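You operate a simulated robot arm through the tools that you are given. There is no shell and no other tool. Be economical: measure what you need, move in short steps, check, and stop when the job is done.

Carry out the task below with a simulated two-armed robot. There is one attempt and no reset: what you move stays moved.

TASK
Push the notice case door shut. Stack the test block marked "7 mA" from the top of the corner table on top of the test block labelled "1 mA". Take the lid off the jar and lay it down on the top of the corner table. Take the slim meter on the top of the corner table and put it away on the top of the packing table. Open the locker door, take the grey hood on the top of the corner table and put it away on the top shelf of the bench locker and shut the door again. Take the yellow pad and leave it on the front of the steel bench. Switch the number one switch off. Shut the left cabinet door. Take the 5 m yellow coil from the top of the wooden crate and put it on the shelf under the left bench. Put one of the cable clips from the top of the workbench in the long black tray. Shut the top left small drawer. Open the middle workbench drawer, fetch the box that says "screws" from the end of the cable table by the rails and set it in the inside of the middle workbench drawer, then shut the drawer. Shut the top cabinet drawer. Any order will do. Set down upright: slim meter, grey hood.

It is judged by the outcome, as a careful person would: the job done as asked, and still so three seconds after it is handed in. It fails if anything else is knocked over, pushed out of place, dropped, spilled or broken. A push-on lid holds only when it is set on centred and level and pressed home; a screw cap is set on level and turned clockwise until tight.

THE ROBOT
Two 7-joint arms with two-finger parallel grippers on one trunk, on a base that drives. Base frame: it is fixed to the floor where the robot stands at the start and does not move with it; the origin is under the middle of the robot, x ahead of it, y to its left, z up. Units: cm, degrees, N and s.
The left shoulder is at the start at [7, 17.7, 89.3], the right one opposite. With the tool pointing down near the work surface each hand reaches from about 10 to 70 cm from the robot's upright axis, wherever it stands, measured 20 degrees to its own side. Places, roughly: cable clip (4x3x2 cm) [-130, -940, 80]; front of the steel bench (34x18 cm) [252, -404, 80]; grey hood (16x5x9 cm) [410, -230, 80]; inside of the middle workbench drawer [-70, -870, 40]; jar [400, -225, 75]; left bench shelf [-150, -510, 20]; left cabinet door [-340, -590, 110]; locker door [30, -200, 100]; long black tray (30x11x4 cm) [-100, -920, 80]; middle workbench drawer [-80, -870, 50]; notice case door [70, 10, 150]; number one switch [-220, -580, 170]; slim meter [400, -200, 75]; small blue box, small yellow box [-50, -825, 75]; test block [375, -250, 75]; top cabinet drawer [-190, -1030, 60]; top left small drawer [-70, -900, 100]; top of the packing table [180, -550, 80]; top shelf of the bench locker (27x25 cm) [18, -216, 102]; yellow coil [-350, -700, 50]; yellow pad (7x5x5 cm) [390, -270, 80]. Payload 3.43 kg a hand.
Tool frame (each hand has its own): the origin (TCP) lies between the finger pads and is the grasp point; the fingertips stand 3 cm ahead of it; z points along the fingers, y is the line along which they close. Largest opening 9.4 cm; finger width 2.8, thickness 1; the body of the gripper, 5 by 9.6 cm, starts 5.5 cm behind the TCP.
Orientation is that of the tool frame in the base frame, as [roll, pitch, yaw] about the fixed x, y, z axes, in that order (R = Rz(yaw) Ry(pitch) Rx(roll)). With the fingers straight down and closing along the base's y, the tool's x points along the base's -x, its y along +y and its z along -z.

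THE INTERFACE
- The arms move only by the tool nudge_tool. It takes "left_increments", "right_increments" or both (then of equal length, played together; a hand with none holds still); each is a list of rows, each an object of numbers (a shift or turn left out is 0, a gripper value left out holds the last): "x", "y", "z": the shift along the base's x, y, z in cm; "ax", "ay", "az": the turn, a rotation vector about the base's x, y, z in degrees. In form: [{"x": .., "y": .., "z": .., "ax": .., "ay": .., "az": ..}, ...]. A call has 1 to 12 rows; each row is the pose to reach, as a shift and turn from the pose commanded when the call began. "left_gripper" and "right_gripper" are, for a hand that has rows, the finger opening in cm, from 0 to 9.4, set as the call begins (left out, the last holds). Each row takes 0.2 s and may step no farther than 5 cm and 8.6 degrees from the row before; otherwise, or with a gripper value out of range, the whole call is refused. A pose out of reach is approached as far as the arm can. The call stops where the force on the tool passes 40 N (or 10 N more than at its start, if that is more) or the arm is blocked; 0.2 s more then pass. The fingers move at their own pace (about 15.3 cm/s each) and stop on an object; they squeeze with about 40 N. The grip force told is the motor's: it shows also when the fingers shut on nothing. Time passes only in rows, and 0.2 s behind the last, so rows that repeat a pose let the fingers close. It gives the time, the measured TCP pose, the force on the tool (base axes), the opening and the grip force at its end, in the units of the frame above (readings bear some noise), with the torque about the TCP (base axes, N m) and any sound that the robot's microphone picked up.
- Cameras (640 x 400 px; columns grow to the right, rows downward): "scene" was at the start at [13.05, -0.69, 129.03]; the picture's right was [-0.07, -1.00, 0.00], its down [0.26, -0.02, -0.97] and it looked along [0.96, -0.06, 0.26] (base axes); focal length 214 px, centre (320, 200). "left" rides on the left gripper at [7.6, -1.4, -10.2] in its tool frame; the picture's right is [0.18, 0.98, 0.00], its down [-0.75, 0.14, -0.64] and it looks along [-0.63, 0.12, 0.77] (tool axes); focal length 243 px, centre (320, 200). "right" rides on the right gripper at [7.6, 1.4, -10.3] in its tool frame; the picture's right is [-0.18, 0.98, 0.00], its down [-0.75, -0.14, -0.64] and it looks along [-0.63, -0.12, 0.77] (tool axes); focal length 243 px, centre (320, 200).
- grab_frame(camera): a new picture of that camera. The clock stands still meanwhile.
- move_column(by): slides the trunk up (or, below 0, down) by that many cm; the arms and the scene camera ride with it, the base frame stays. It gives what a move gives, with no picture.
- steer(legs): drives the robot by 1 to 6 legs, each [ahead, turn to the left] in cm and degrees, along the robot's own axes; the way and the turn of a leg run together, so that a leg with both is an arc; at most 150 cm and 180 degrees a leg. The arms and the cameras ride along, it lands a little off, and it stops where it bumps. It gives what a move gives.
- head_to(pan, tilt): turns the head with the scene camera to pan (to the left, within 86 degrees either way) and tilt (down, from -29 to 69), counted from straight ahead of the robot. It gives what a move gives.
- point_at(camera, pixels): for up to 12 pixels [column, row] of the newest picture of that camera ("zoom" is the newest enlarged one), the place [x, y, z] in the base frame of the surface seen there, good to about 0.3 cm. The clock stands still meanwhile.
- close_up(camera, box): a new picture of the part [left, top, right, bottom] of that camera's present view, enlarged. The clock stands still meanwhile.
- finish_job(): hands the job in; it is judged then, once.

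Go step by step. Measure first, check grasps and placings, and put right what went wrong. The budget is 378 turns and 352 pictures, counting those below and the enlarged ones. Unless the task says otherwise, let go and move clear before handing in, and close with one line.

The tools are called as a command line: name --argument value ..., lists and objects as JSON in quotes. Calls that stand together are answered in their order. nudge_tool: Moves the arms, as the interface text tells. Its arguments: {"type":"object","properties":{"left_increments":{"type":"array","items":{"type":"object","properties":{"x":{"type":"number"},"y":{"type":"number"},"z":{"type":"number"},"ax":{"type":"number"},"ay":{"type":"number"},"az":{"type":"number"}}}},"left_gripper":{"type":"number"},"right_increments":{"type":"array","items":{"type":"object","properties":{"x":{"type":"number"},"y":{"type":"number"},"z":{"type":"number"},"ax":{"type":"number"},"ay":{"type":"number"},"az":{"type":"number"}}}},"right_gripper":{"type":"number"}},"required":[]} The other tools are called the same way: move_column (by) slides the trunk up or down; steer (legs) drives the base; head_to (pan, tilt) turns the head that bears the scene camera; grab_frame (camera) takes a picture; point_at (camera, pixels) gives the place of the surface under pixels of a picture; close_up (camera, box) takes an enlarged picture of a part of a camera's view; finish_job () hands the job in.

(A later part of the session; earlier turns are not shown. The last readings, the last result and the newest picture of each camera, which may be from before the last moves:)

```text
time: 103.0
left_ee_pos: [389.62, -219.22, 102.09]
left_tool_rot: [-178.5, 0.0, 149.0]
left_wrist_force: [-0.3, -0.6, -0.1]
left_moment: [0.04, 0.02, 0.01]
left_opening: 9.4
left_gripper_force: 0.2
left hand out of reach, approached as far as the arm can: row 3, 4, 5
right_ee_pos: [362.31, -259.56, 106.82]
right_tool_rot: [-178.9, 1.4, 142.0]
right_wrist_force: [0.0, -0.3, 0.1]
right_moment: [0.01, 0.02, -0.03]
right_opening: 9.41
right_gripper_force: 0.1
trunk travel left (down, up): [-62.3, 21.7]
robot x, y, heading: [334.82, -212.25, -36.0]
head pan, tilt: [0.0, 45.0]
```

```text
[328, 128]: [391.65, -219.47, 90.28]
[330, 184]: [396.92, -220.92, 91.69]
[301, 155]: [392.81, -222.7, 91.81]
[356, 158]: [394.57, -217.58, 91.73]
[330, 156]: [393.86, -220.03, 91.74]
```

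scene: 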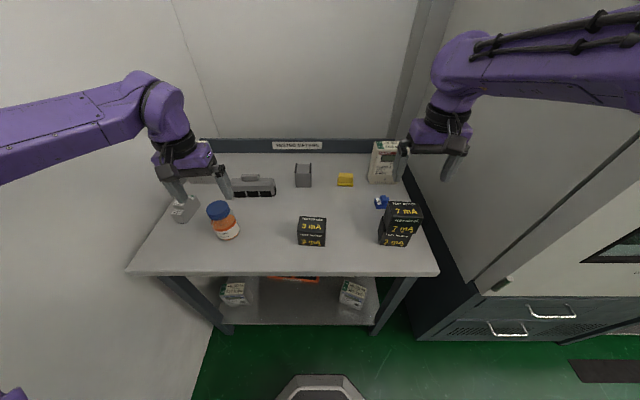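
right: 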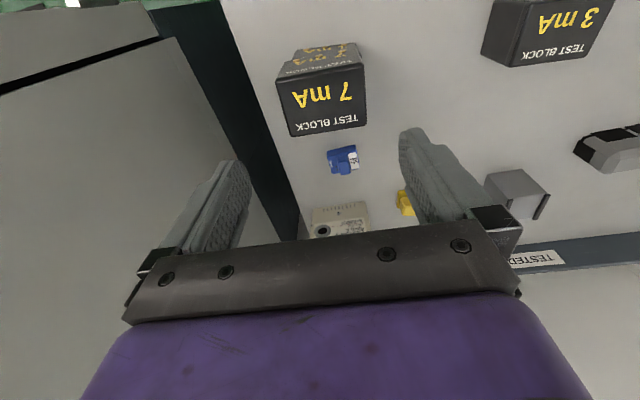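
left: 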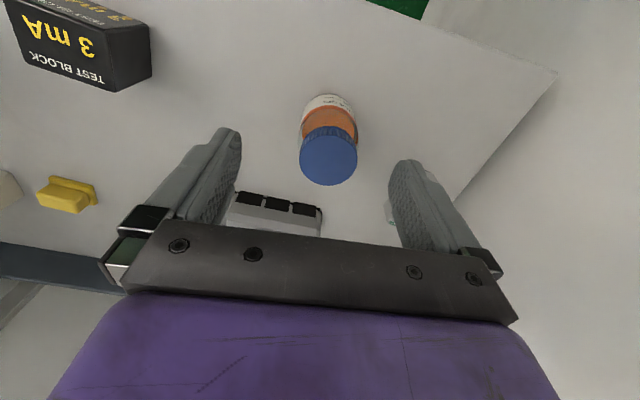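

Base front is 17 cm from the table edge; I'll drive 8 cm closer, then set the left hand above the lid.

steer --legs '[[8, 0]]'

nudge_tool --right_increments '[{"x": -1, "y": 4.5, "az": 6}, {"x": -2, "y": 9, "az": 12}, {"x": -2, "y": 13.5, "az": 18}, {"x": -1, "y": 18, "az": 24}, {"x": 0, "y": 22, "az": 30}, {"x": 1, "y": 26, "az": 37}]' --left_increments '[{"x": -1, "y": 1}, {"x": -2, "y": 2}, {"x": -2, "y": 3, "z": 1}, {"x": -2, "y": 3.5, "z": 1}, {"x": -2, "y": 3.7, "z": 1}, {"x": -2, "y": 3.7, "z": 1}]'

grab_frame --camera "scene"

```text
time: 104.0
left_ee_pos: [396.19, -223.97, 102.14]
left_tool_rot: [-178.5, -0.1, 149.0]
left_wrist_force: [0.3, -0.4, -0.1]
left_moment: [-0.02, 0.03, 0.01]
left_opening: 9.4
left_gripper_force: 0.0
right_ee_pos: [368.92, -264.21, 106.6]
right_tool_rot: [-178.8, 1.6, 141.9]
right_wrist_force: [0.5, -0.1, 0.7]
right_moment: [0.02, 0.01, -0.04]
right_opening: 9.4
right_gripper_force: 0.0
trunk travel left (down, up): [-62.3, 21.7]
robot x, y, heading: [340.75, -217.12, -35.9]
head pan, tilt: [0.0, 45.0]
```

```text
time: 105.4
left_ee_pos: [394.18, -220.3, 103.0]
left_tool_rot: [-178.4, 0.1, 149.0]
left_wrist_force: [1.7, 0.2, -0.7]
left_moment: [-0.03, 0.01, 0.04]
left_opening: 9.41
left_gripper_force: 0.0
right_ee_pos: [370.16, -237.86, 106.87]
right_tool_rot: [-178.8, 1.5, 179.1]
right_wrist_force: [-0.2, 0.7, -0.1]
right_moment: [-0.04, 0.02, 0.01]
right_opening: 9.42
right_gripper_force: 0.0
trunk travel left (down, up): [-62.3, 21.7]
robot x, y, heading: [341.43, -216.61, -36.1]
head pan, tilt: [0.0, 45.0]
```

```text
296 pictures are left
```

scene: 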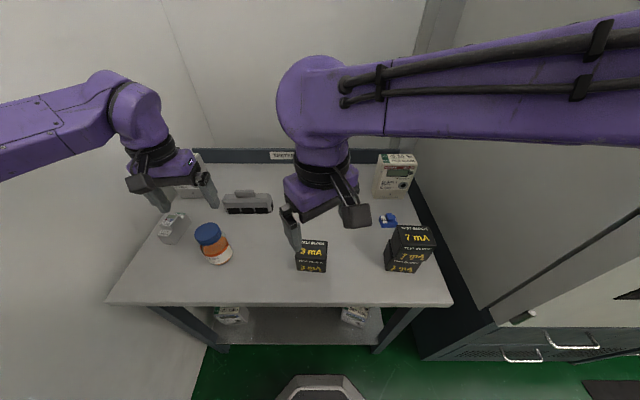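

Left is right above the lid. Now pitch the right hand and bring it to the jar's front.

nudge_tool --right_increments '[{"x": 0, "y": 3, "z": 0, "ay": -7.5}, {"x": 0, "y": 6.5, "z": 0, "ay": -15}, {"x": 0, "y": 10, "z": 0, "ay": -22}, {"x": 2, "y": 13.5, "z": -1, "ay": -29}, {"x": 4, "y": 16.5, "z": -4, "ay": -37}, {"x": 6, "y": 17.6, "z": -8, "ay": -37}, {"x": 9, "y": 17.6, "z": -11, "ay": -37}, {"x": 13, "y": 17.6, "z": -14, "ay": -37}]'

grab_frame --camera "scene"

grab_frame --camera "right"

```text
time: 107.4
left_ee_pos: [394.02, -220.45, 102.99]
left_tool_rot: [-178.5, 0.2, 149.1]
left_wrist_force: [-0.3, 0.8, -0.1]
left_moment: [0.0, -0.04, -0.02]
left_opening: 9.38
left_gripper_force: 0.0
right_ee_pos: [384.03, -220.98, 96.66]
right_tool_rot: [176.4, 41.9, 175.1]
right_wrist_force: [-0.2, 0.1, 0.1]
right_moment: [-0.03, -0.03, -0.01]
right_opening: 9.42
right_gripper_force: 0.0
trunk travel left (down, up): [-62.3, 21.7]
robot x, y, heading: [340.99, -216.82, -35.8]
head pan, tilt: [0.0, 45.0]
stopped in row 8 (right hand): the arm was blocked; the commanded pose is now the measured one
```

```text
295 pictures are left
```

scene: 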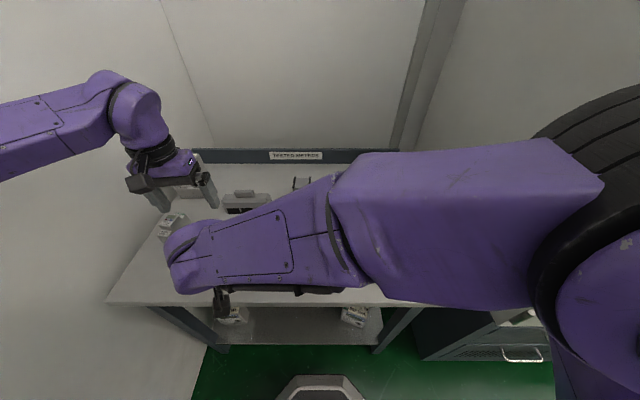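

```text
294 pictures are left
```

right: 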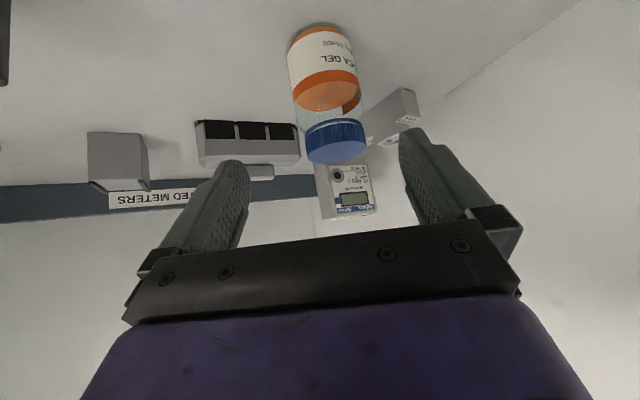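

Blocked — maybe the right forearm reached something. I'll reverse up and look.

nudge_tool --right_increments '[{"x": -3, "y": 0, "z": 4}, {"x": -5, "y": 0, "z": 8}, {"x": -7, "y": -3, "z": 10, "ay": 7}, {"x": -9, "y": -6, "z": 11, "ay": 14}, {"x": -11, "y": -9, "z": 11, "ay": 21}, {"x": -12, "y": -13, "z": 11, "ay": 28}, {"x": -13, "y": -17, "z": 11, "ay": 36}]'

grab_frame --camera "scene"

```text
time: 109.0
left_ee_pos: [394.19, -220.64, 102.98]
left_tool_rot: [-178.6, -0.1, 149.2]
left_wrist_force: [0.8, -0.1, -0.8]
left_moment: [-0.03, -0.01, -0.02]
left_opening: 9.4
left_gripper_force: 0.1
right_ee_pos: [370.96, -238.21, 107.43]
right_tool_rot: [179.4, 5.6, 176.7]
right_wrist_force: [0.3, -0.5, -0.3]
right_moment: [0.0, 0.01, 0.0]
right_opening: 9.41
right_gripper_force: 0.1
trunk travel left (down, up): [-62.3, 21.7]
robot x, y, heading: [341.03, -216.89, -35.9]
head pan, tilt: [0.0, 45.0]
```

```text
293 pictures are left
```

scene: 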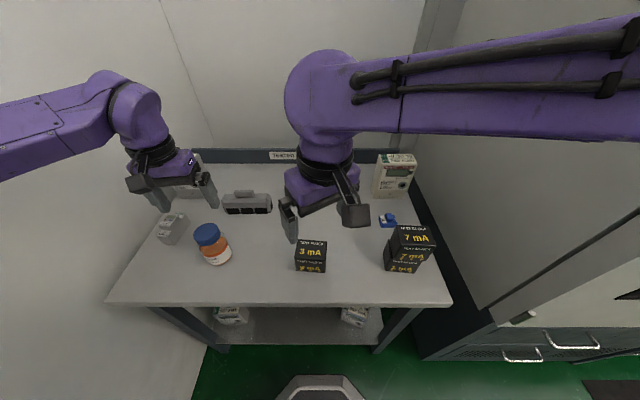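

Everything is undisturbed. I'll first test the lid itself: grip it with the left hand and lift slightly, reading the force.

nudge_tool --left_increments '[{"x": -0.1, "y": 0.2, "z": -4}, {"x": -0.1, "y": 0.3, "z": -8}, {"x": -0.1, "y": 0.3, "z": -10.6}, {"x": -0.1, "y": 0.3, "z": -10.6}]'

nudge_tool --left_increments '[{}, {}, {}]' --left_gripper 0

nudge_tool --left_increments '[{"z": 0.3}, {"z": 0.6}, {"z": 0.6}]'

close_up --camera "scene" --box '[150, 190, 270, 270]'

```text
time: 110.0
left_ee_pos: [394.04, -220.22, 92.38]
left_tool_rot: [-178.5, 0.1, 149.1]
left_wrist_force: [-0.1, 0.1, -0.1]
left_moment: [0.02, 0.01, 0.02]
left_opening: 9.4
left_gripper_force: 0.1
right_ee_pos: [371.0, -238.04, 107.39]
right_tool_rot: [179.4, 5.6, 176.7]
right_wrist_force: [0.5, -0.5, 0.5]
right_moment: [-0.04, 0.02, 0.04]
right_opening: 9.39
right_gripper_force: 0.0
trunk travel left (down, up): [-62.3, 21.7]
robot x, y, heading: [341.32, -216.67, -35.8]
head pan, tilt: [0.0, 45.0]
```

```text
time: 110.8
left_ee_pos: [394.03, -220.05, 92.49]
left_tool_rot: [-178.5, 0.2, 149.1]
left_wrist_force: [0.1, 1.3, -0.1]
left_moment: [0.1, 0.0, 0.03]
left_opening: 5.49
left_gripper_force: 39.5
right_ee_pos: [370.86, -238.03, 107.49]
right_tool_rot: [179.4, 5.7, 176.7]
right_wrist_force: [0.3, 0.4, 0.5]
right_moment: [-0.01, 0.0, -0.01]
right_opening: 9.36
right_gripper_force: 0.0
trunk travel left (down, up): [-62.3, 21.7]
robot x, y, heading: [341.12, -216.42, -35.7]
head pan, tilt: [0.0, 45.0]
```

```text
time: 111.6
left_ee_pos: [393.99, -220.18, 93.03]
left_tool_rot: [-178.6, 0.0, 149.1]
left_wrist_force: [0.1, 0.2, -3.8]
left_moment: [0.0, 0.07, -0.04]
left_opening: 5.47
left_gripper_force: 39.6
right_ee_pos: [371.09, -238.0, 107.4]
right_tool_rot: [179.3, 5.7, 176.7]
right_wrist_force: [-0.7, 0.3, -1.2]
right_moment: [-0.03, 0.02, 0.01]
right_opening: 9.4
right_gripper_force: 0.0
trunk travel left (down, up): [-62.3, 21.7]
robot x, y, heading: [340.85, -216.77, -36.0]
head pan, tilt: [0.0, 45.0]
```

```text
5.00 times, centred on (210, 230) of scene
```

zoom: 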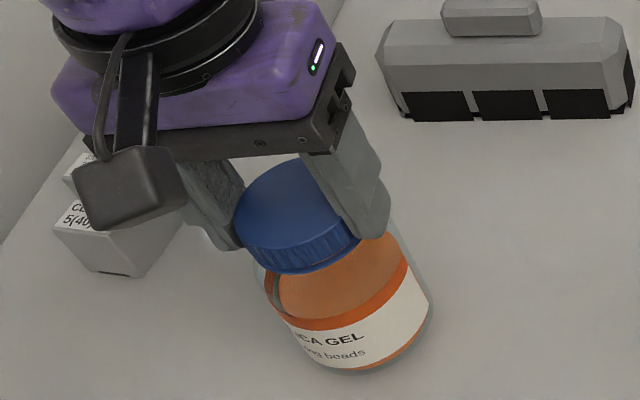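

The whole jar lifts (3.8 N), so the lid is fastened. I'll hold the jar in the air by the lid, where the right hand can grip the body freely. First lift it and move the right hand aside.

nudge_tool --left_increments '[{"z": 4}, {"z": 8}, {"z": 12}, {"z": 15}, {"z": 15}, {"z": 15}]' --right_increments '[{"x": -2.5, "y": -3.5}, {"x": -5, "y": -7}, {"x": -7.5, "y": -10.5}, {"x": -10, "y": -14}, {"x": -12, "y": -17}, {"x": -12, "y": -17}]'

steer --legs '[[-15, 0]]'

grab_frame --camera "scene"

```text
time: 113.0
left_ee_pos: [394.05, -220.42, 103.11]
left_tool_rot: [-178.4, 0.0, 149.1]
left_wrist_force: [0.1, 0.3, -2.9]
left_moment: [0.05, 0.0, 0.02]
left_opening: 5.45
left_gripper_force: 39.4
left hand out of reach, approached as far as the arm can: row 3, 4, 5, 6
right_ee_pos: [358.88, -254.87, 107.4]
right_tool_rot: [179.5, 5.7, 176.7]
right_wrist_force: [0.7, 0.0, 0.8]
right_moment: [-0.01, 0.01, 0.0]
right_opening: 9.39
right_gripper_force: 0.1
trunk travel left (down, up): [-62.3, 21.7]
robot x, y, heading: [340.86, -216.89, -35.6]
head pan, tilt: [0.0, 45.0]
```

```text
time: 114.4
left_ee_pos: [381.89, -211.74, 102.9]
left_tool_rot: [-178.5, 0.0, 149.1]
left_wrist_force: [-0.2, -0.5, -2.9]
left_moment: [-0.02, 0.0, 0.0]
left_opening: 5.45
left_gripper_force: 40.2
right_ee_pos: [346.77, -246.16, 107.41]
right_tool_rot: [179.4, 5.6, 176.7]
right_wrist_force: [0.0, -0.2, 0.3]
right_moment: [-0.02, 0.0, 0.02]
right_opening: 9.39
right_gripper_force: 0.1
trunk travel left (down, up): [-62.3, 21.7]
robot x, y, heading: [329.46, -208.36, -35.9]
head pan, tilt: [0.0, 45.0]
```

```text
291 pictures are left
```

scene: 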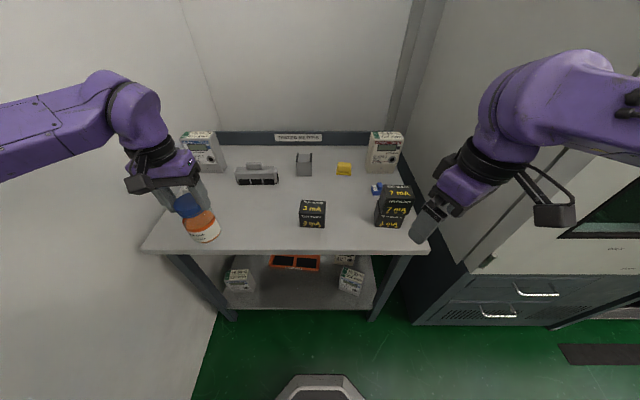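

Now bring the jar towards the middle and turn the right hand to point left.

nudge_tool --left_increments '[{"x": -2, "y": -4}, {"x": -4, "y": -8}, {"x": -6, "y": -12}, {"x": -7, "y": -15}, {"x": -8, "y": -17.5}]' --right_increments '[{"x": 0, "y": -1.5, "az": 7}, {"x": 0, "y": -3, "az": 14}, {"x": 0, "y": -4, "az": 21}, {"x": 0, "y": -5, "az": 28}, {"x": 0, "y": -5, "az": 33}]'

nudge_tool --right_increments '[{"ax": 4, "ay": -6.9}, {"ax": 8, "ay": -13.8}, {"ax": 12, "ay": -20.7}, {"ax": 16, "ay": -27.6}, {"ax": 20, "ay": -34.6}, {"ax": 24, "ay": -41.5}, {"ax": 28, "ay": -48.4}]'

grab_frame --camera "scene"

grab_frame --camera "right"

```text
time: 115.6
left_ee_pos: [373.94, -229.37, 102.97]
left_tool_rot: [-178.7, 0.0, 149.1]
left_wrist_force: [0.3, 0.2, -3.6]
left_moment: [-0.02, -0.01, 0.01]
left_opening: 5.47
left_gripper_force: 39.8
right_ee_pos: [346.68, -251.32, 107.38]
right_tool_rot: [179.4, 5.6, -150.2]
right_wrist_force: [-0.1, 0.2, -0.1]
right_moment: [0.03, -0.02, -0.04]
right_opening: 9.38
right_gripper_force: 0.1
trunk travel left (down, up): [-62.3, 21.7]
robot x, y, heading: [328.89, -208.03, -35.8]
head pan, tilt: [0.0, 45.0]
```

```text
time: 117.2
left_ee_pos: [373.84, -229.41, 103.04]
left_tool_rot: [-178.5, 0.0, 149.1]
left_wrist_force: [0.1, -0.1, -2.9]
left_moment: [0.0, -0.02, 0.0]
left_opening: 5.46
left_gripper_force: 39.9
right_ee_pos: [346.8, -251.24, 107.39]
right_tool_rot: [178.8, 61.7, -150.9]
right_wrist_force: [-0.4, 0.0, -0.1]
right_moment: [0.01, 0.0, -0.02]
right_opening: 9.4
right_gripper_force: 0.0
trunk travel left (down, up): [-62.3, 21.7]
robot x, y, heading: [329.07, -208.25, -35.8]
head pan, tilt: [0.0, 45.0]
```

```text
290 pictures are left
```

scene: 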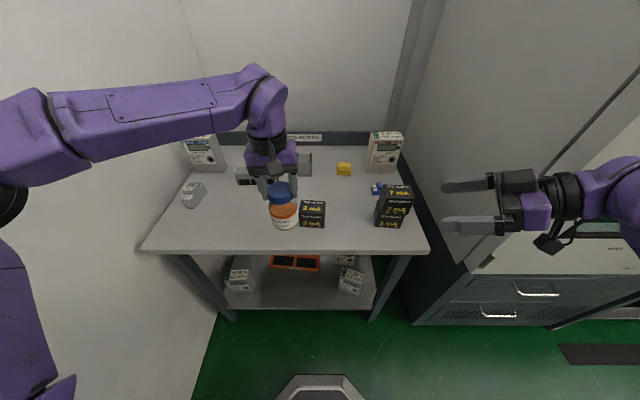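

```text
289 pictures are left
```

right: 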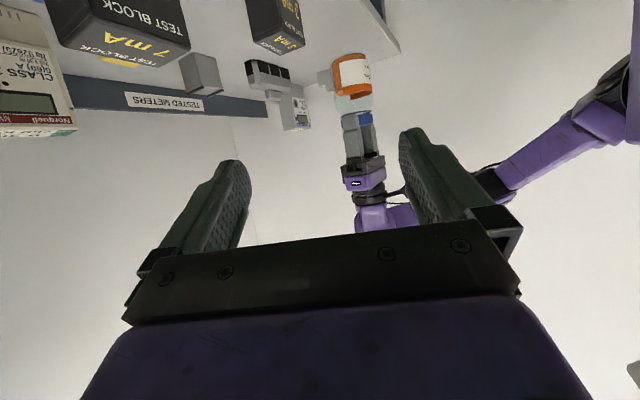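

Both hands are well placed. Approach with the right hand to grip the jar body at z≈93.5.

nudge_tool --right_increments '[{"x": 3.2, "y": 3.2, "z": -1.4}, {"x": 6.5, "y": 6.4, "z": -2.8}, {"x": 9.8, "y": 9.6, "z": -4.4}, {"x": 13, "y": 12.8, "z": -6}, {"x": 16.3, "y": 15.8, "z": -7.3}, {"x": 19, "y": 17.4, "z": -9}, {"x": 21.7, "y": 18.9, "z": -10.6}, {"x": 24.4, "y": 20.4, "z": -12.3}, {"x": 26.6, "y": 21.7, "z": -13.7}]'

close_up --camera "scene" --box '[200, 140, 440, 290]'

grab_frame --camera "right"

```text
time: 119.2
left_ee_pos: [374.22, -229.29, 102.75]
left_tool_rot: [-178.6, 0.2, 149.3]
left_wrist_force: [17.8, 8.8, -7.8]
left_moment: [0.36, -0.54, 0.19]
left_opening: 5.43
left_gripper_force: 40.0
right_ee_pos: [373.59, -229.65, 93.55]
right_tool_rot: [178.7, 61.6, -150.9]
right_wrist_force: [-16.8, -8.8, 4.9]
right_moment: [0.53, -1.06, -0.16]
right_opening: 9.39
right_gripper_force: 0.0
trunk travel left (down, up): [-62.3, 21.7]
robot x, y, heading: [329.4, -207.96, -35.9]
head pan, tilt: [0.0, 45.0]
```

```text
2.67 times, centred on (320, 215) of scene
```

zoom: 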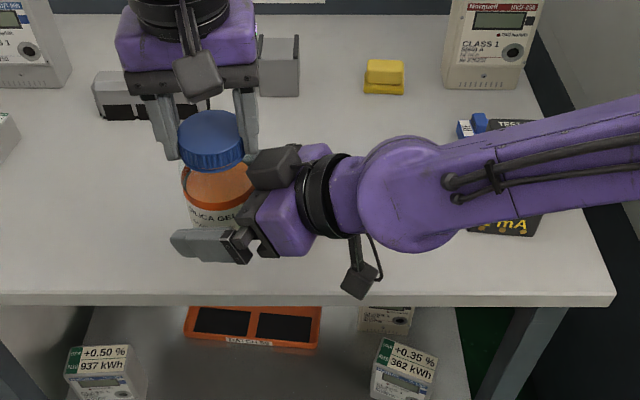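

```text
287 pictures are left
```

right: 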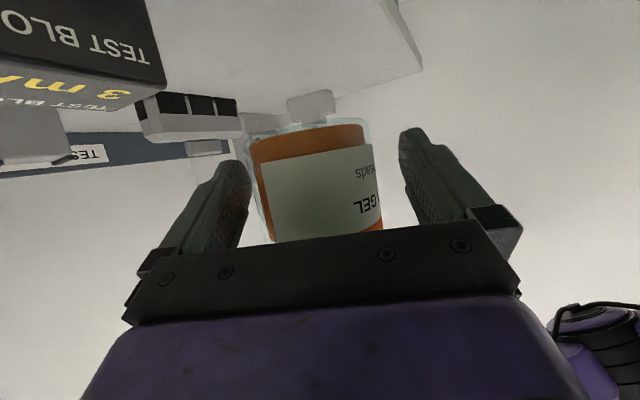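

The palm touches the jar (17 N). Back off 1 cm and close.

nudge_tool --right_increments '[{"x": -0.8, "y": -0.4, "z": 0.5}, {"x": -0.8, "y": -0.4, "z": 0.5}]'

nudge_tool --right_increments '[{}, {}, {}, {}]' --right_gripper 0

```text
time: 119.8
left_ee_pos: [373.91, -229.47, 103.05]
left_tool_rot: [-178.5, 0.0, 149.1]
left_wrist_force: [0.0, -0.7, -2.6]
left_moment: [-0.03, 0.0, 0.01]
left_opening: 5.48
left_gripper_force: 40.2
right_ee_pos: [372.62, -229.94, 94.07]
right_tool_rot: [178.7, 61.6, -150.9]
right_wrist_force: [-0.4, 0.4, -0.3]
right_moment: [-0.01, 0.0, 0.03]
right_opening: 9.41
right_gripper_force: 0.1
trunk travel left (down, up): [-62.3, 21.7]
robot x, y, heading: [329.14, -207.88, -35.8]
head pan, tilt: [0.0, 45.0]
```

```text
time: 120.8
left_ee_pos: [374.01, -229.28, 102.98]
left_tool_rot: [-178.5, 0.0, 149.3]
left_wrist_force: [-1.8, 32.1, 4.0]
left_moment: [1.61, 0.22, 0.12]
left_opening: 5.48
left_gripper_force: 39.9
right_ee_pos: [372.66, -230.06, 94.04]
right_tool_rot: [178.4, 61.5, -151.2]
right_wrist_force: [0.6, -31.7, -5.0]
right_moment: [1.15, -0.04, -0.56]
right_opening: 6.78
right_gripper_force: 40.1
trunk travel left (down, up): [-62.3, 21.7]
robot x, y, heading: [329.03, -208.32, -36.1]
head pan, tilt: [0.0, 45.0]
```

Gripped the body (6.8 cm). Relieve the sideways load, then twist the lid counter-clockwise.

nudge_tool --right_increments '[{"y": -0.3}, {"y": -0.3}]'

nudge_tool --left_increments '[{"az": 5}, {"az": 10}, {"az": 15}]'

```text
time: 121.4
left_ee_pos: [373.85, -229.21, 102.98]
left_tool_rot: [-178.4, 0.2, 149.0]
left_wrist_force: [-2.5, 19.2, 5.0]
left_moment: [1.04, 0.15, 0.1]
left_opening: 5.47
left_gripper_force: 40.2
right_ee_pos: [372.66, -230.13, 94.09]
right_tool_rot: [178.6, 61.5, -150.7]
right_wrist_force: [3.3, -19.3, -5.1]
right_moment: [0.58, 0.25, -0.41]
right_opening: 6.72
right_gripper_force: 40.3
trunk travel left (down, up): [-62.3, 21.7]
robot x, y, heading: [329.37, -208.33, -35.9]
head pan, tilt: [0.0, 45.0]
```

```text
time: 122.2
left_ee_pos: [373.84, -229.21, 103.0]
left_tool_rot: [-178.5, 0.2, 164.2]
left_wrist_force: [10.2, 8.2, 2.6]
left_moment: [0.98, -1.07, -0.2]
left_opening: 5.52
left_gripper_force: 40.0
right_ee_pos: [372.49, -230.02, 94.14]
right_tool_rot: [178.9, 61.4, -150.4]
right_wrist_force: [-10.7, -8.3, -3.6]
right_moment: [-0.32, 0.21, 0.2]
right_opening: 6.74
right_gripper_force: 39.9
trunk travel left (down, up): [-62.3, 21.7]
robot x, y, heading: [328.91, -208.29, -35.7]
head pan, tilt: [0.0, 45.0]
```

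nudge_tool --left_increments '[{"az": 7}, {"az": 14}, {"az": 21}, {"az": 28}, {"az": 35}, {"az": 42}, {"az": 49}, {"az": 56}, {"az": 63}]'

close_up --camera "scene" --box '[200, 140, 360, 260]'

```text
time: 124.2
left_ee_pos: [373.94, -229.27, 103.02]
left_tool_rot: [-178.4, 0.0, -132.8]
left_wrist_force: [16.4, -17.9, 2.2]
left_moment: [-0.46, -0.85, -0.06]
left_opening: 5.47
left_gripper_force: 39.6
right_ee_pos: [372.6, -230.02, 94.07]
right_tool_rot: [178.7, 61.5, -150.7]
right_wrist_force: [-16.2, 17.3, -1.3]
right_moment: [-1.13, -0.53, 0.38]
right_opening: 6.74
right_gripper_force: 40.3
trunk travel left (down, up): [-62.3, 21.7]
robot x, y, heading: [328.78, -207.86, -35.7]
head pan, tilt: [0.0, 45.0]
```

```text
3.33 times, centred on (280, 200) of scene
```

zoom: 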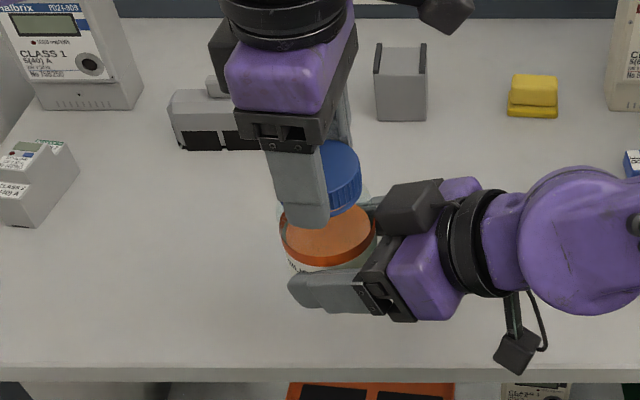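

Turned 78°. Try lifting the lid a little.

nudge_tool --left_increments '[{"z": 0.3}, {"z": 0.6}, {"z": 0.9}]'

close_up --camera "scene" --box '[220, 150, 340, 250]'

```text
time: 125.0
left_ee_pos: [373.93, -229.23, 103.77]
left_tool_rot: [-178.8, 0.3, -132.9]
left_wrist_force: [11.8, -14.9, -27.5]
left_moment: [-0.39, -0.44, 0.03]
left_opening: 5.5
left_gripper_force: 39.9
right_ee_pos: [372.69, -230.29, 94.53]
right_tool_rot: [179.0, 62.0, -150.8]
right_wrist_force: [-12.6, 14.8, 25.3]
right_moment: [-0.75, -0.99, 0.28]
right_opening: 6.77
right_gripper_force: 39.7
trunk travel left (down, up): [-62.3, 21.7]
robot x, y, heading: [329.12, -208.12, -35.8]
head pan, tilt: [0.0, 45.0]
```

```text
4.00 times, centred on (280, 200) of scene
```

zoom: 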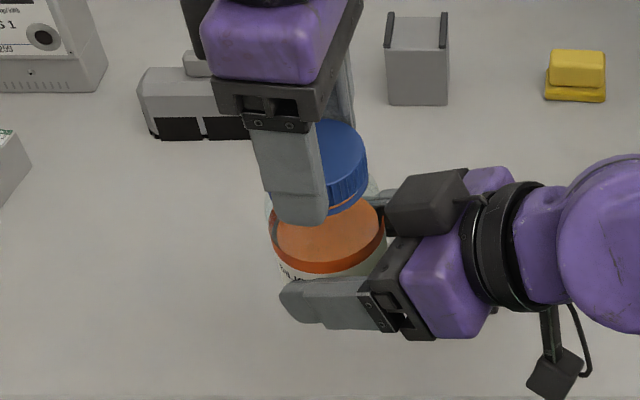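

Still attached at 27 N. Lower back slightly and keep turning.

nudge_tool --left_increments '[{"z": -0.4, "az": 5}, {"z": -0.6, "az": 13}, {"z": -0.6, "az": 21}, {"z": -0.6, "az": 29}, {"z": -0.6, "az": 37}, {"z": -0.6, "az": 45}, {"z": -0.6, "az": 53}, {"z": -0.6, "az": 61}, {"z": -0.6, "az": 69}, {"z": -0.6, "az": 77}]'

close_up --camera "scene" --box '[220, 150, 340, 250]'

```text
time: 127.2
left_ee_pos: [373.77, -229.31, 103.37]
left_tool_rot: [-178.5, -0.1, -55.9]
left_wrist_force: [8.0, -12.4, -1.3]
left_moment: [-1.17, 0.18, -0.06]
left_opening: 5.45
left_gripper_force: 40.3
right_ee_pos: [372.54, -230.05, 94.08]
right_tool_rot: [178.8, 61.5, -150.7]
right_wrist_force: [-8.9, 12.0, -1.9]
right_moment: [-0.02, -0.85, 0.28]
right_opening: 6.72
right_gripper_force: 40.0
trunk travel left (down, up): [-62.3, 21.7]
robot x, y, heading: [328.81, -208.23, -35.6]
head pan, tilt: [0.0, 45.0]
```

```text
4.00 times, centred on (280, 200) of scene
```

zoom: 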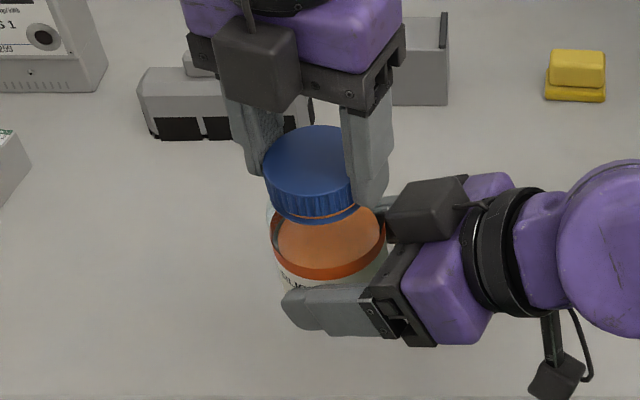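

Total 155° turned. Try lifting again.

nudge_tool --left_increments '[{"z": 0.3}, {"z": 0.6}, {"z": 0.9}]'

```text
time: 128.0
left_ee_pos: [373.92, -229.16, 104.04]
left_tool_rot: [-178.3, 0.3, -55.9]
left_wrist_force: [17.7, -13.1, -35.1]
left_moment: [-0.66, -0.62, -0.02]
left_opening: 5.48
left_gripper_force: 40.7
right_ee_pos: [372.65, -230.15, 94.62]
right_tool_rot: [179.1, 62.0, -150.4]
right_wrist_force: [-17.3, 14.1, 31.1]
right_moment: [-0.25, -1.34, 0.33]
right_opening: 6.72
right_gripper_force: 39.8
trunk travel left (down, up): [-62.3, 21.7]
robot x, y, heading: [328.95, -208.08, -36.0]
head pan, tilt: [0.0, 45.0]
```

It seems to be rising; keep turning while supporting lower tension.

nudge_tool --left_increments '[{"z": -0.4, "az": 5}, {"z": -0.5, "az": 13}, {"z": -0.5, "az": 21}, {"z": -0.5, "az": 29}, {"z": -0.4, "az": 37}, {"z": -0.4, "az": 45}, {"z": -0.4, "az": 53}, {"z": -0.3, "az": 61}]'

nudge_tool --left_increments '[{"z": 0.3}, {"z": 0.6}]'

close_up --camera "scene" --box '[220, 150, 340, 250]'

```text
time: 129.8
left_ee_pos: [373.7, -229.23, 104.19]
left_tool_rot: [-178.6, 0.2, 5.4]
left_wrist_force: [-0.7, -1.5, 0.7]
left_moment: [-0.05, 0.0, -0.01]
left_opening: 5.47
left_gripper_force: 40.6
right_ee_pos: [372.47, -230.16, 93.9]
right_tool_rot: [178.5, 61.2, -151.0]
right_wrist_force: [0.4, 0.9, -3.6]
right_moment: [-0.1, 0.09, 0.03]
right_opening: 6.74
right_gripper_force: 40.3
trunk travel left (down, up): [-62.3, 21.7]
robot x, y, heading: [328.83, -208.39, -35.8]
head pan, tilt: [0.0, 45.0]
```

```text
time: 130.4
left_ee_pos: [373.78, -229.27, 104.67]
left_tool_rot: [-178.5, 0.1, 5.0]
left_wrist_force: [0.1, -0.1, 0.6]
left_moment: [-0.03, 0.01, 0.0]
left_opening: 5.46
left_gripper_force: 39.4
right_ee_pos: [372.6, -230.17, 94.13]
right_tool_rot: [178.8, 61.5, -150.9]
right_wrist_force: [-0.2, 0.6, -3.5]
right_moment: [-0.04, 0.02, -0.01]
right_opening: 6.71
right_gripper_force: 40.2
trunk travel left (down, up): [-62.3, 21.7]
robot x, y, heading: [328.94, -207.96, -35.7]
head pan, tilt: [0.0, 45.0]
```

```text
4.00 times, centred on (280, 200) of scene
```

zoom: 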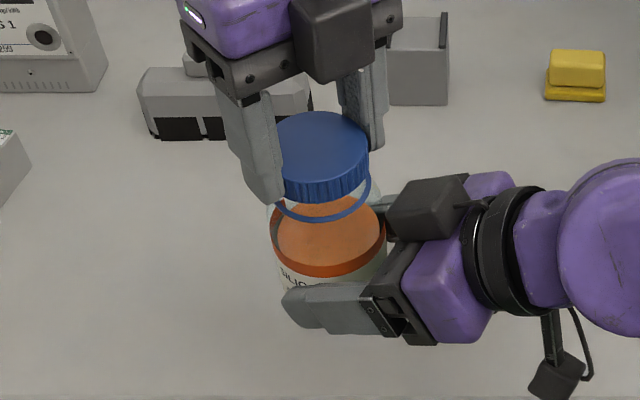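

The lid is free (no residual force). Raise both, then drive back in to the table.

nudge_tool --left_increments '[{"z": 4}, {"z": 7}, {"z": 10}]' --right_increments '[{"z": 0}, {"z": 2}, {"z": 5}]'

steer --legs '[[14, 0]]'

grab_frame --camera "scene"

```text
time: 131.2
left_ee_pos: [373.67, -229.44, 114.54]
left_tool_rot: [-178.6, 0.0, 5.0]
left_wrist_force: [-0.6, -0.1, 0.7]
left_moment: [-0.03, -0.03, 0.02]
left_opening: 5.48
left_gripper_force: 39.9
right_ee_pos: [372.36, -230.11, 99.22]
right_tool_rot: [178.8, 61.6, -150.8]
right_wrist_force: [0.9, -0.3, -2.0]
right_moment: [-0.02, 0.03, -0.01]
right_opening: 6.68
right_gripper_force: 39.7
trunk travel left (down, up): [-62.3, 21.7]
robot x, y, heading: [328.89, -208.14, -35.9]
head pan, tilt: [0.0, 45.0]
```

```text
time: 132.5
left_ee_pos: [384.99, -237.41, 114.52]
left_tool_rot: [-178.5, 0.1, 5.1]
left_wrist_force: [0.2, -0.1, -0.2]
left_moment: [0.01, 0.0, -0.01]
left_opening: 5.5
left_gripper_force: 40.2
right_ee_pos: [383.51, -238.13, 99.11]
right_tool_rot: [178.8, 61.6, -150.7]
right_wrist_force: [-0.1, -0.1, -3.2]
right_moment: [-0.07, 0.03, 0.02]
right_opening: 6.73
right_gripper_force: 39.6
trunk travel left (down, up): [-62.3, 21.7]
robot x, y, heading: [340.1, -216.16, -36.0]
head pan, tilt: [0.0, 45.0]
```

```text
282 pictures are left
```

scene: 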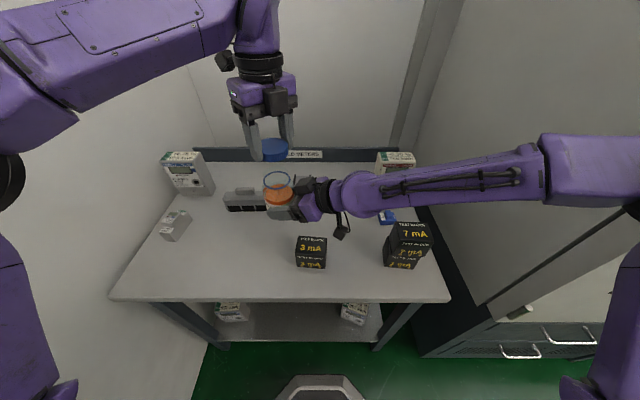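

Move the jar aside to the right, and set the lid down at about (386.5,-229).

nudge_tool --left_increments '[{"x": 0, "y": 4.2, "z": 0}, {"x": 1.5, "y": 8.4, "z": 0}, {"x": 1.5, "y": 8.4, "z": -4.5}, {"x": 1.5, "y": 8.4, "z": -9}, {"x": 1.5, "y": 8.4, "z": -13.5}, {"x": 1.5, "y": 8.4, "z": -18}, {"x": 1.5, "y": 8.4, "z": -22.5}, {"x": 1.5, "y": 8.4, "z": -26.5}, {"x": 1.5, "y": 8.4, "z": -29}, {"x": 1.5, "y": 8.4, "z": -30.5}]' --right_increments '[{"x": -1, "y": -3.5}, {"x": -2, "y": -7}, {"x": -2, "y": -9}, {"x": -2, "y": -9}, {"x": -2, "y": -9}, {"x": -2, "y": -9}, {"x": -2, "y": -9}, {"x": -2, "y": -9}, {"x": -2, "y": -9}, {"x": -2, "y": -9}]'

close_up --camera "scene" --box '[170, 120, 430, 300]'

```text
time: 134.7
left_ee_pos: [386.52, -228.98, 84.11]
left_tool_rot: [-178.5, 0.2, 5.1]
left_wrist_force: [0.0, 0.0, 0.9]
left_moment: [0.0, 0.02, 0.0]
left_opening: 5.5
left_gripper_force: 39.5
right_ee_pos: [381.43, -247.16, 99.23]
right_tool_rot: [178.7, 61.5, -150.8]
right_wrist_force: [-1.0, 0.8, -3.4]
right_moment: [-0.03, 0.05, 0.01]
right_opening: 6.68
right_gripper_force: 40.3
trunk travel left (down, up): [-62.3, 21.7]
robot x, y, heading: [340.26, -215.83, -35.8]
head pan, tilt: [0.0, 45.0]
```

```text
2.22 times, centred on (300, 210) of scene
```

zoom: 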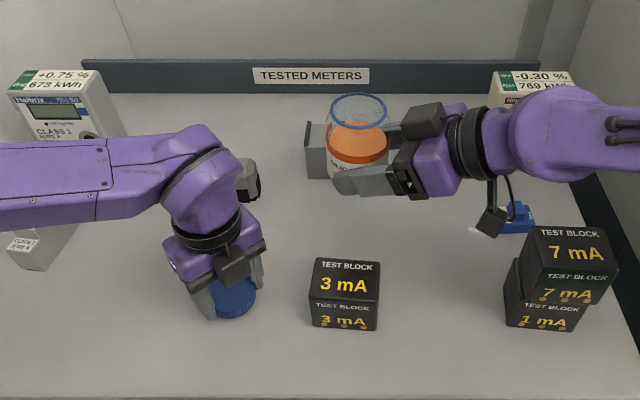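

nudge_tool --left_increments '[{"z": -0.4}, {"z": -0.7}, {"z": -0.9}]'

nudge_tool --left_increments '[{}, {}, {}, {"z": 4}, {"z": 8}, {"z": 12}, {"z": 16}, {"z": 20}, {"z": 24}]' --left_gripper 9.4

close_up --camera "scene" --box '[170, 120, 430, 300]'

```text
time: 135.5
left_ee_pos: [386.34, -229.05, 83.2]
left_tool_rot: [-178.5, 0.1, 5.1]
left_wrist_force: [1.2, -0.2, -0.4]
left_moment: [0.0, 0.01, -0.01]
left_opening: 5.48
left_gripper_force: 40.0
right_ee_pos: [381.44, -247.09, 99.22]
right_tool_rot: [178.7, 61.6, -150.7]
right_wrist_force: [0.1, 1.0, -2.1]
right_moment: [-0.03, 0.0, -0.01]
right_opening: 6.66
right_gripper_force: 39.8
trunk travel left (down, up): [-62.3, 21.7]
robot x, y, heading: [339.89, -216.42, -35.8]
head pan, tilt: [0.0, 45.0]
```

```text
time: 137.5
left_ee_pos: [386.31, -229.18, 107.25]
left_tool_rot: [-178.5, 0.1, 5.1]
left_wrist_force: [-0.3, -0.4, 0.8]
left_moment: [0.0, -0.02, -0.02]
left_opening: 9.41
left_gripper_force: 0.0
right_ee_pos: [381.44, -247.09, 99.29]
right_tool_rot: [178.9, 61.6, -150.7]
right_wrist_force: [0.3, -0.9, -2.9]
right_moment: [-0.04, 0.06, -0.01]
right_opening: 6.69
right_gripper_force: 40.5
trunk travel left (down, up): [-62.3, 21.7]
robot x, y, heading: [340.27, -216.4, -35.7]
head pan, tilt: [0.0, 45.0]
```

```text
2.22 times, centred on (300, 210) of scene
```

zoom: 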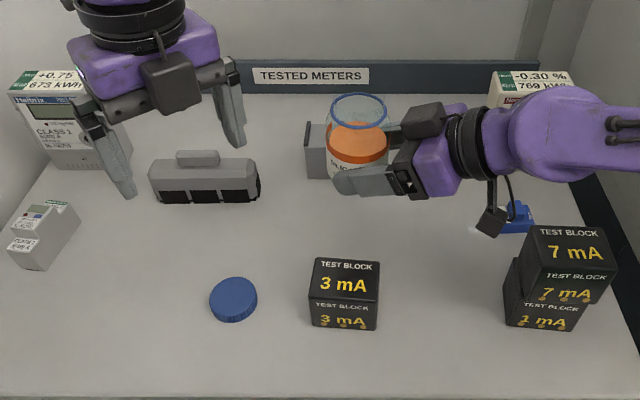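

Lid is down. Now pass the jar to the left hand: bring it under the left and grip from above.

nudge_tool --left_increments '[{"z": 4}, {"z": 8}, {"z": 9.5}, {"x": -0.8, "y": -4, "z": 9.5}, {"x": -1.6, "y": -8.3, "z": 9.5}, {"x": -1.6, "y": -8.3, "z": 9.5}]' --right_increments '[{"x": 0}, {"x": 0}, {"x": 0.5, "y": 2}, {"x": 1, "y": 4.5}, {"x": 2, "y": 9}, {"x": 2, "y": 9}]'

grab_frame --camera "left"

close_up --camera "scene" --box '[170, 90, 430, 270]'

```text
time: 138.9
left_ee_pos: [384.62, -237.26, 116.39]
left_tool_rot: [-178.7, 0.0, 5.0]
left_wrist_force: [0.0, 0.3, 0.5]
left_moment: [-0.01, -0.01, 0.0]
left_opening: 9.42
left_gripper_force: 0.0
right_ee_pos: [383.51, -238.06, 99.01]
right_tool_rot: [178.8, 61.6, -150.8]
right_wrist_force: [0.3, -0.7, -1.9]
right_moment: [0.0, 0.05, 0.02]
right_opening: 6.67
right_gripper_force: 39.9
trunk travel left (down, up): [-62.3, 21.7]
robot x, y, heading: [339.86, -216.24, -35.5]
head pan, tilt: [0.0, 45.0]
```

```text
279 pictures are left
```

left: 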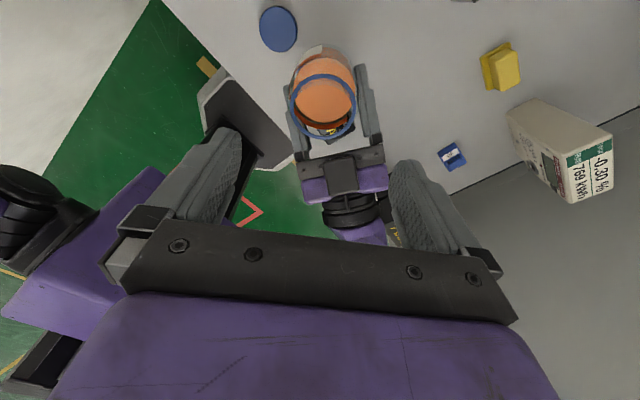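

```text
2.22 times, centred on (300, 180) of scene
```

zoom: 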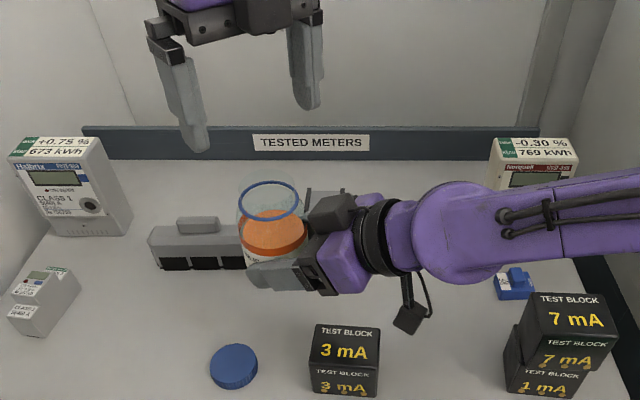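

point_at --camera "left" --pixels '[[291, 106], [357, 102], [322, 74], [320, 137], [323, 105]]'

```text
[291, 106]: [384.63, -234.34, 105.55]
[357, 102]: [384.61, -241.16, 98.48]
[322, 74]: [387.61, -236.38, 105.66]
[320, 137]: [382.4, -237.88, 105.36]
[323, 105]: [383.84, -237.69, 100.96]
```

The rim (neck) centre ≈(385.0,-237.0), top z 105.5. Lower the left to grip the neck.

nudge_tool --left_increments '[{"x": 0.4, "y": 0.2, "z": -4}, {"x": 0.4, "y": 0.2, "z": -8}, {"x": 0.4, "y": 0.2, "z": -10.4}, {"x": 0.4, "y": 0.2, "z": -10.4}]'

nudge_tool --left_increments '[{}, {}, {}, {}]' --left_gripper 0

close_up --camera "scene" --box '[200, 120, 380, 240]'

```text
time: 139.9
left_ee_pos: [385.32, -237.04, 106.03]
left_tool_rot: [-178.5, 0.1, 5.1]
left_wrist_force: [-0.1, 0.8, -0.6]
left_moment: [-0.02, -0.02, -0.01]
left_opening: 9.42
left_gripper_force: 0.0
right_ee_pos: [383.65, -238.15, 99.05]
right_tool_rot: [178.8, 61.6, -150.8]
right_wrist_force: [-0.5, -0.2, -2.9]
right_moment: [-0.03, 0.02, 0.01]
right_opening: 6.7
right_gripper_force: 39.4
trunk travel left (down, up): [-62.3, 21.7]
robot x, y, heading: [340.15, -216.05, -35.9]
head pan, tilt: [0.0, 45.0]
```

```text
time: 140.9
left_ee_pos: [385.26, -237.03, 106.19]
left_tool_rot: [-178.7, 0.1, 5.2]
left_wrist_force: [0.6, -17.4, -1.6]
left_moment: [-0.75, 0.14, -0.04]
left_opening: 6.72
left_gripper_force: 40.1
right_ee_pos: [383.6, -238.03, 99.09]
right_tool_rot: [178.8, 61.6, -150.5]
right_wrist_force: [-0.9, 17.1, 1.9]
right_moment: [-0.57, -0.18, 0.35]
right_opening: 6.66
right_gripper_force: 40.3
trunk travel left (down, up): [-62.3, 21.7]
robot x, y, heading: [340.1, -215.95, -36.0]
head pan, tilt: [0.0, 45.0]
```

```text
3.33 times, centred on (290, 180) of scene
```

zoom: 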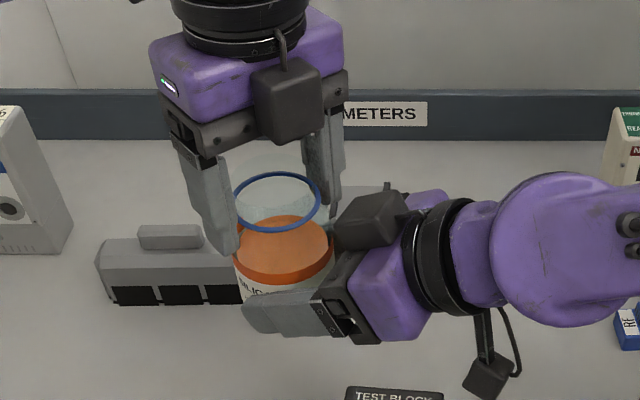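

Left holds it (6.7 cm). Release the right and pull it back.

nudge_tool --right_increments '[{}, {}, {"x": -2.3, "y": -1.3, "z": 1.4}, {"x": -4.6, "y": -2.6, "z": 2.8}, {"x": -7.7, "y": -4.3, "z": 4.7}, {"x": -10.8, "y": -6, "z": 6.6}, {"x": -13, "y": -9, "z": 8}, {"x": -15, "y": -12, "z": 8}]' --right_gripper 9.4

close_up --camera "scene" --box '[170, 90, 430, 290]'

```text
time: 142.7
left_ee_pos: [385.14, -237.21, 106.26]
left_tool_rot: [-178.5, 0.0, 5.2]
left_wrist_force: [0.0, -1.2, 0.1]
left_moment: [0.0, 0.0, -0.01]
left_opening: 6.71
left_gripper_force: 40.1
right_ee_pos: [368.41, -250.13, 107.19]
right_tool_rot: [178.7, 61.6, -150.7]
right_wrist_force: [0.7, -0.5, -0.2]
right_moment: [0.02, 0.01, -0.03]
right_opening: 9.41
right_gripper_force: 0.0
trunk travel left (down, up): [-62.3, 21.7]
robot x, y, heading: [339.96, -216.42, -35.8]
head pan, tilt: [0.0, 45.0]
```

```text
2.00 times, centred on (300, 190) of scene
```

zoom: 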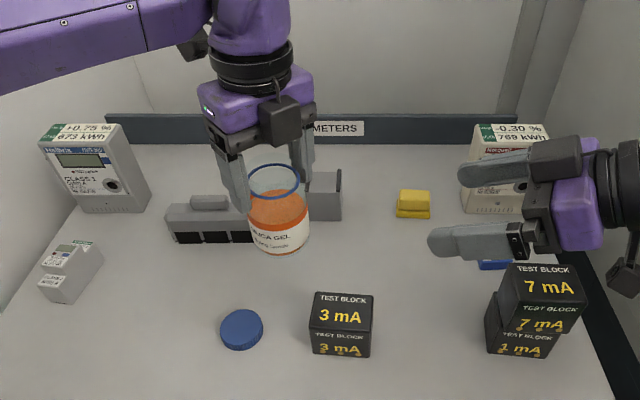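

Place the jar back at its original place (394,-220.2).

nudge_tool --left_increments '[{"x": 2.2, "y": 4.2}, {"x": 4.4, "y": 8.5}, {"x": 6.6, "y": 12.8}, {"x": 8.8, "y": 17}, {"x": 8.8, "y": 17, "z": -4.5}, {"x": 8.8, "y": 17, "z": -9}, {"x": 8.8, "y": 17, "z": -13}, {"x": 8.8, "y": 17, "z": -14.7}]'

close_up --camera "scene" --box '[130, 130, 350, 290]'

```text
time: 144.5
left_ee_pos: [394.2, -219.91, 91.61]
left_tool_rot: [-178.5, 0.2, 5.2]
left_wrist_force: [-0.5, 0.2, -0.5]
left_moment: [0.0, 0.01, 0.0]
left_opening: 6.68
left_gripper_force: 40.1
right_ee_pos: [368.57, -250.0, 107.08]
right_tool_rot: [178.6, 61.6, -150.8]
right_wrist_force: [0.0, 0.2, 0.7]
right_moment: [-0.02, 0.02, 0.04]
right_opening: 9.4
right_gripper_force: 0.1
trunk travel left (down, up): [-62.3, 21.7]
robot x, y, heading: [340.02, -216.63, -35.8]
head pan, tilt: [0.0, 45.0]
```

```text
2.50 times, centred on (240, 210) of scene
```

zoom: 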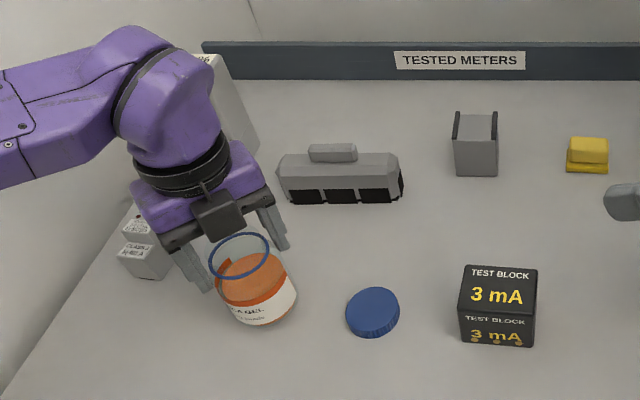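

nudge_tool --left_increments '[{"z": -0.4}, {"z": -0.7}, {"z": -1.0}, {"z": -1.3}]'

```text
time: 145.5
left_ee_pos: [394.1, -219.95, 90.52]
left_tool_rot: [-178.7, -0.1, 5.2]
left_wrist_force: [1.1, 2.5, 9.6]
left_moment: [0.26, 0.15, -0.07]
left_opening: 6.7
left_gripper_force: 39.9
right_ee_pos: [368.47, -249.88, 107.3]
right_tool_rot: [178.8, 61.6, -150.6]
right_wrist_force: [0.5, -0.3, -0.2]
right_moment: [-0.02, -0.05, 0.01]
right_opening: 9.39
right_gripper_force: 0.0
trunk travel left (down, up): [-62.3, 21.7]
robot x, y, heading: [340.46, -216.42, -35.8]
head pan, tilt: [0.0, 45.0]
```

Table contact (9.6 N). Release and rise, returning the wrist yaw on the way.

nudge_tool --left_increments '[{}, {}, {}, {"z": 4}, {"z": 8}, {"z": 12}, {"z": 16}]' --left_gripper 9.4

grab_frame --camera "scene"

grab_frame --camera "left"

```text
time: 147.1
left_ee_pos: [393.97, -220.25, 106.34]
left_tool_rot: [-178.5, 0.0, 5.1]
left_wrist_force: [-0.5, -0.4, 0.6]
left_moment: [-0.01, 0.0, -0.02]
left_opening: 9.4
left_gripper_force: 0.0
right_ee_pos: [368.48, -250.0, 107.13]
right_tool_rot: [178.8, 61.7, -150.7]
right_wrist_force: [0.3, -0.1, 0.3]
right_moment: [0.0, 0.01, -0.01]
right_opening: 9.39
right_gripper_force: 0.1
trunk travel left (down, up): [-62.3, 21.7]
robot x, y, heading: [340.4, -216.38, -35.5]
head pan, tilt: [0.0, 45.0]
```

```text
274 pictures are left
```

scene: 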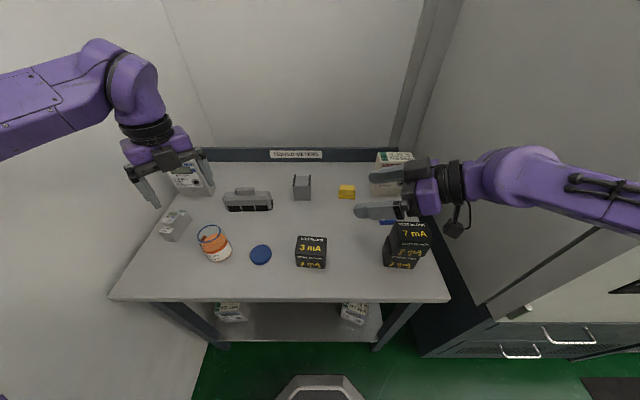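

```text
273 pictures are left
```

left: 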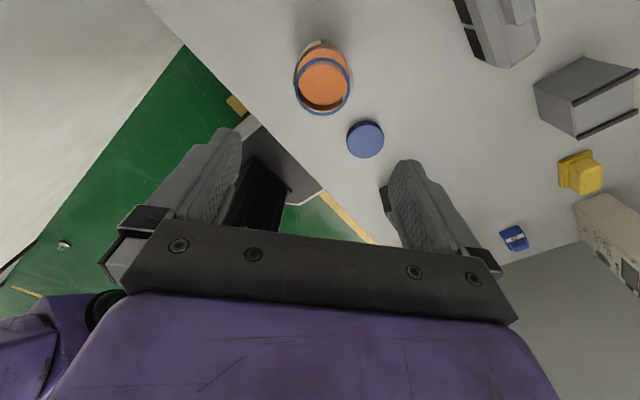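

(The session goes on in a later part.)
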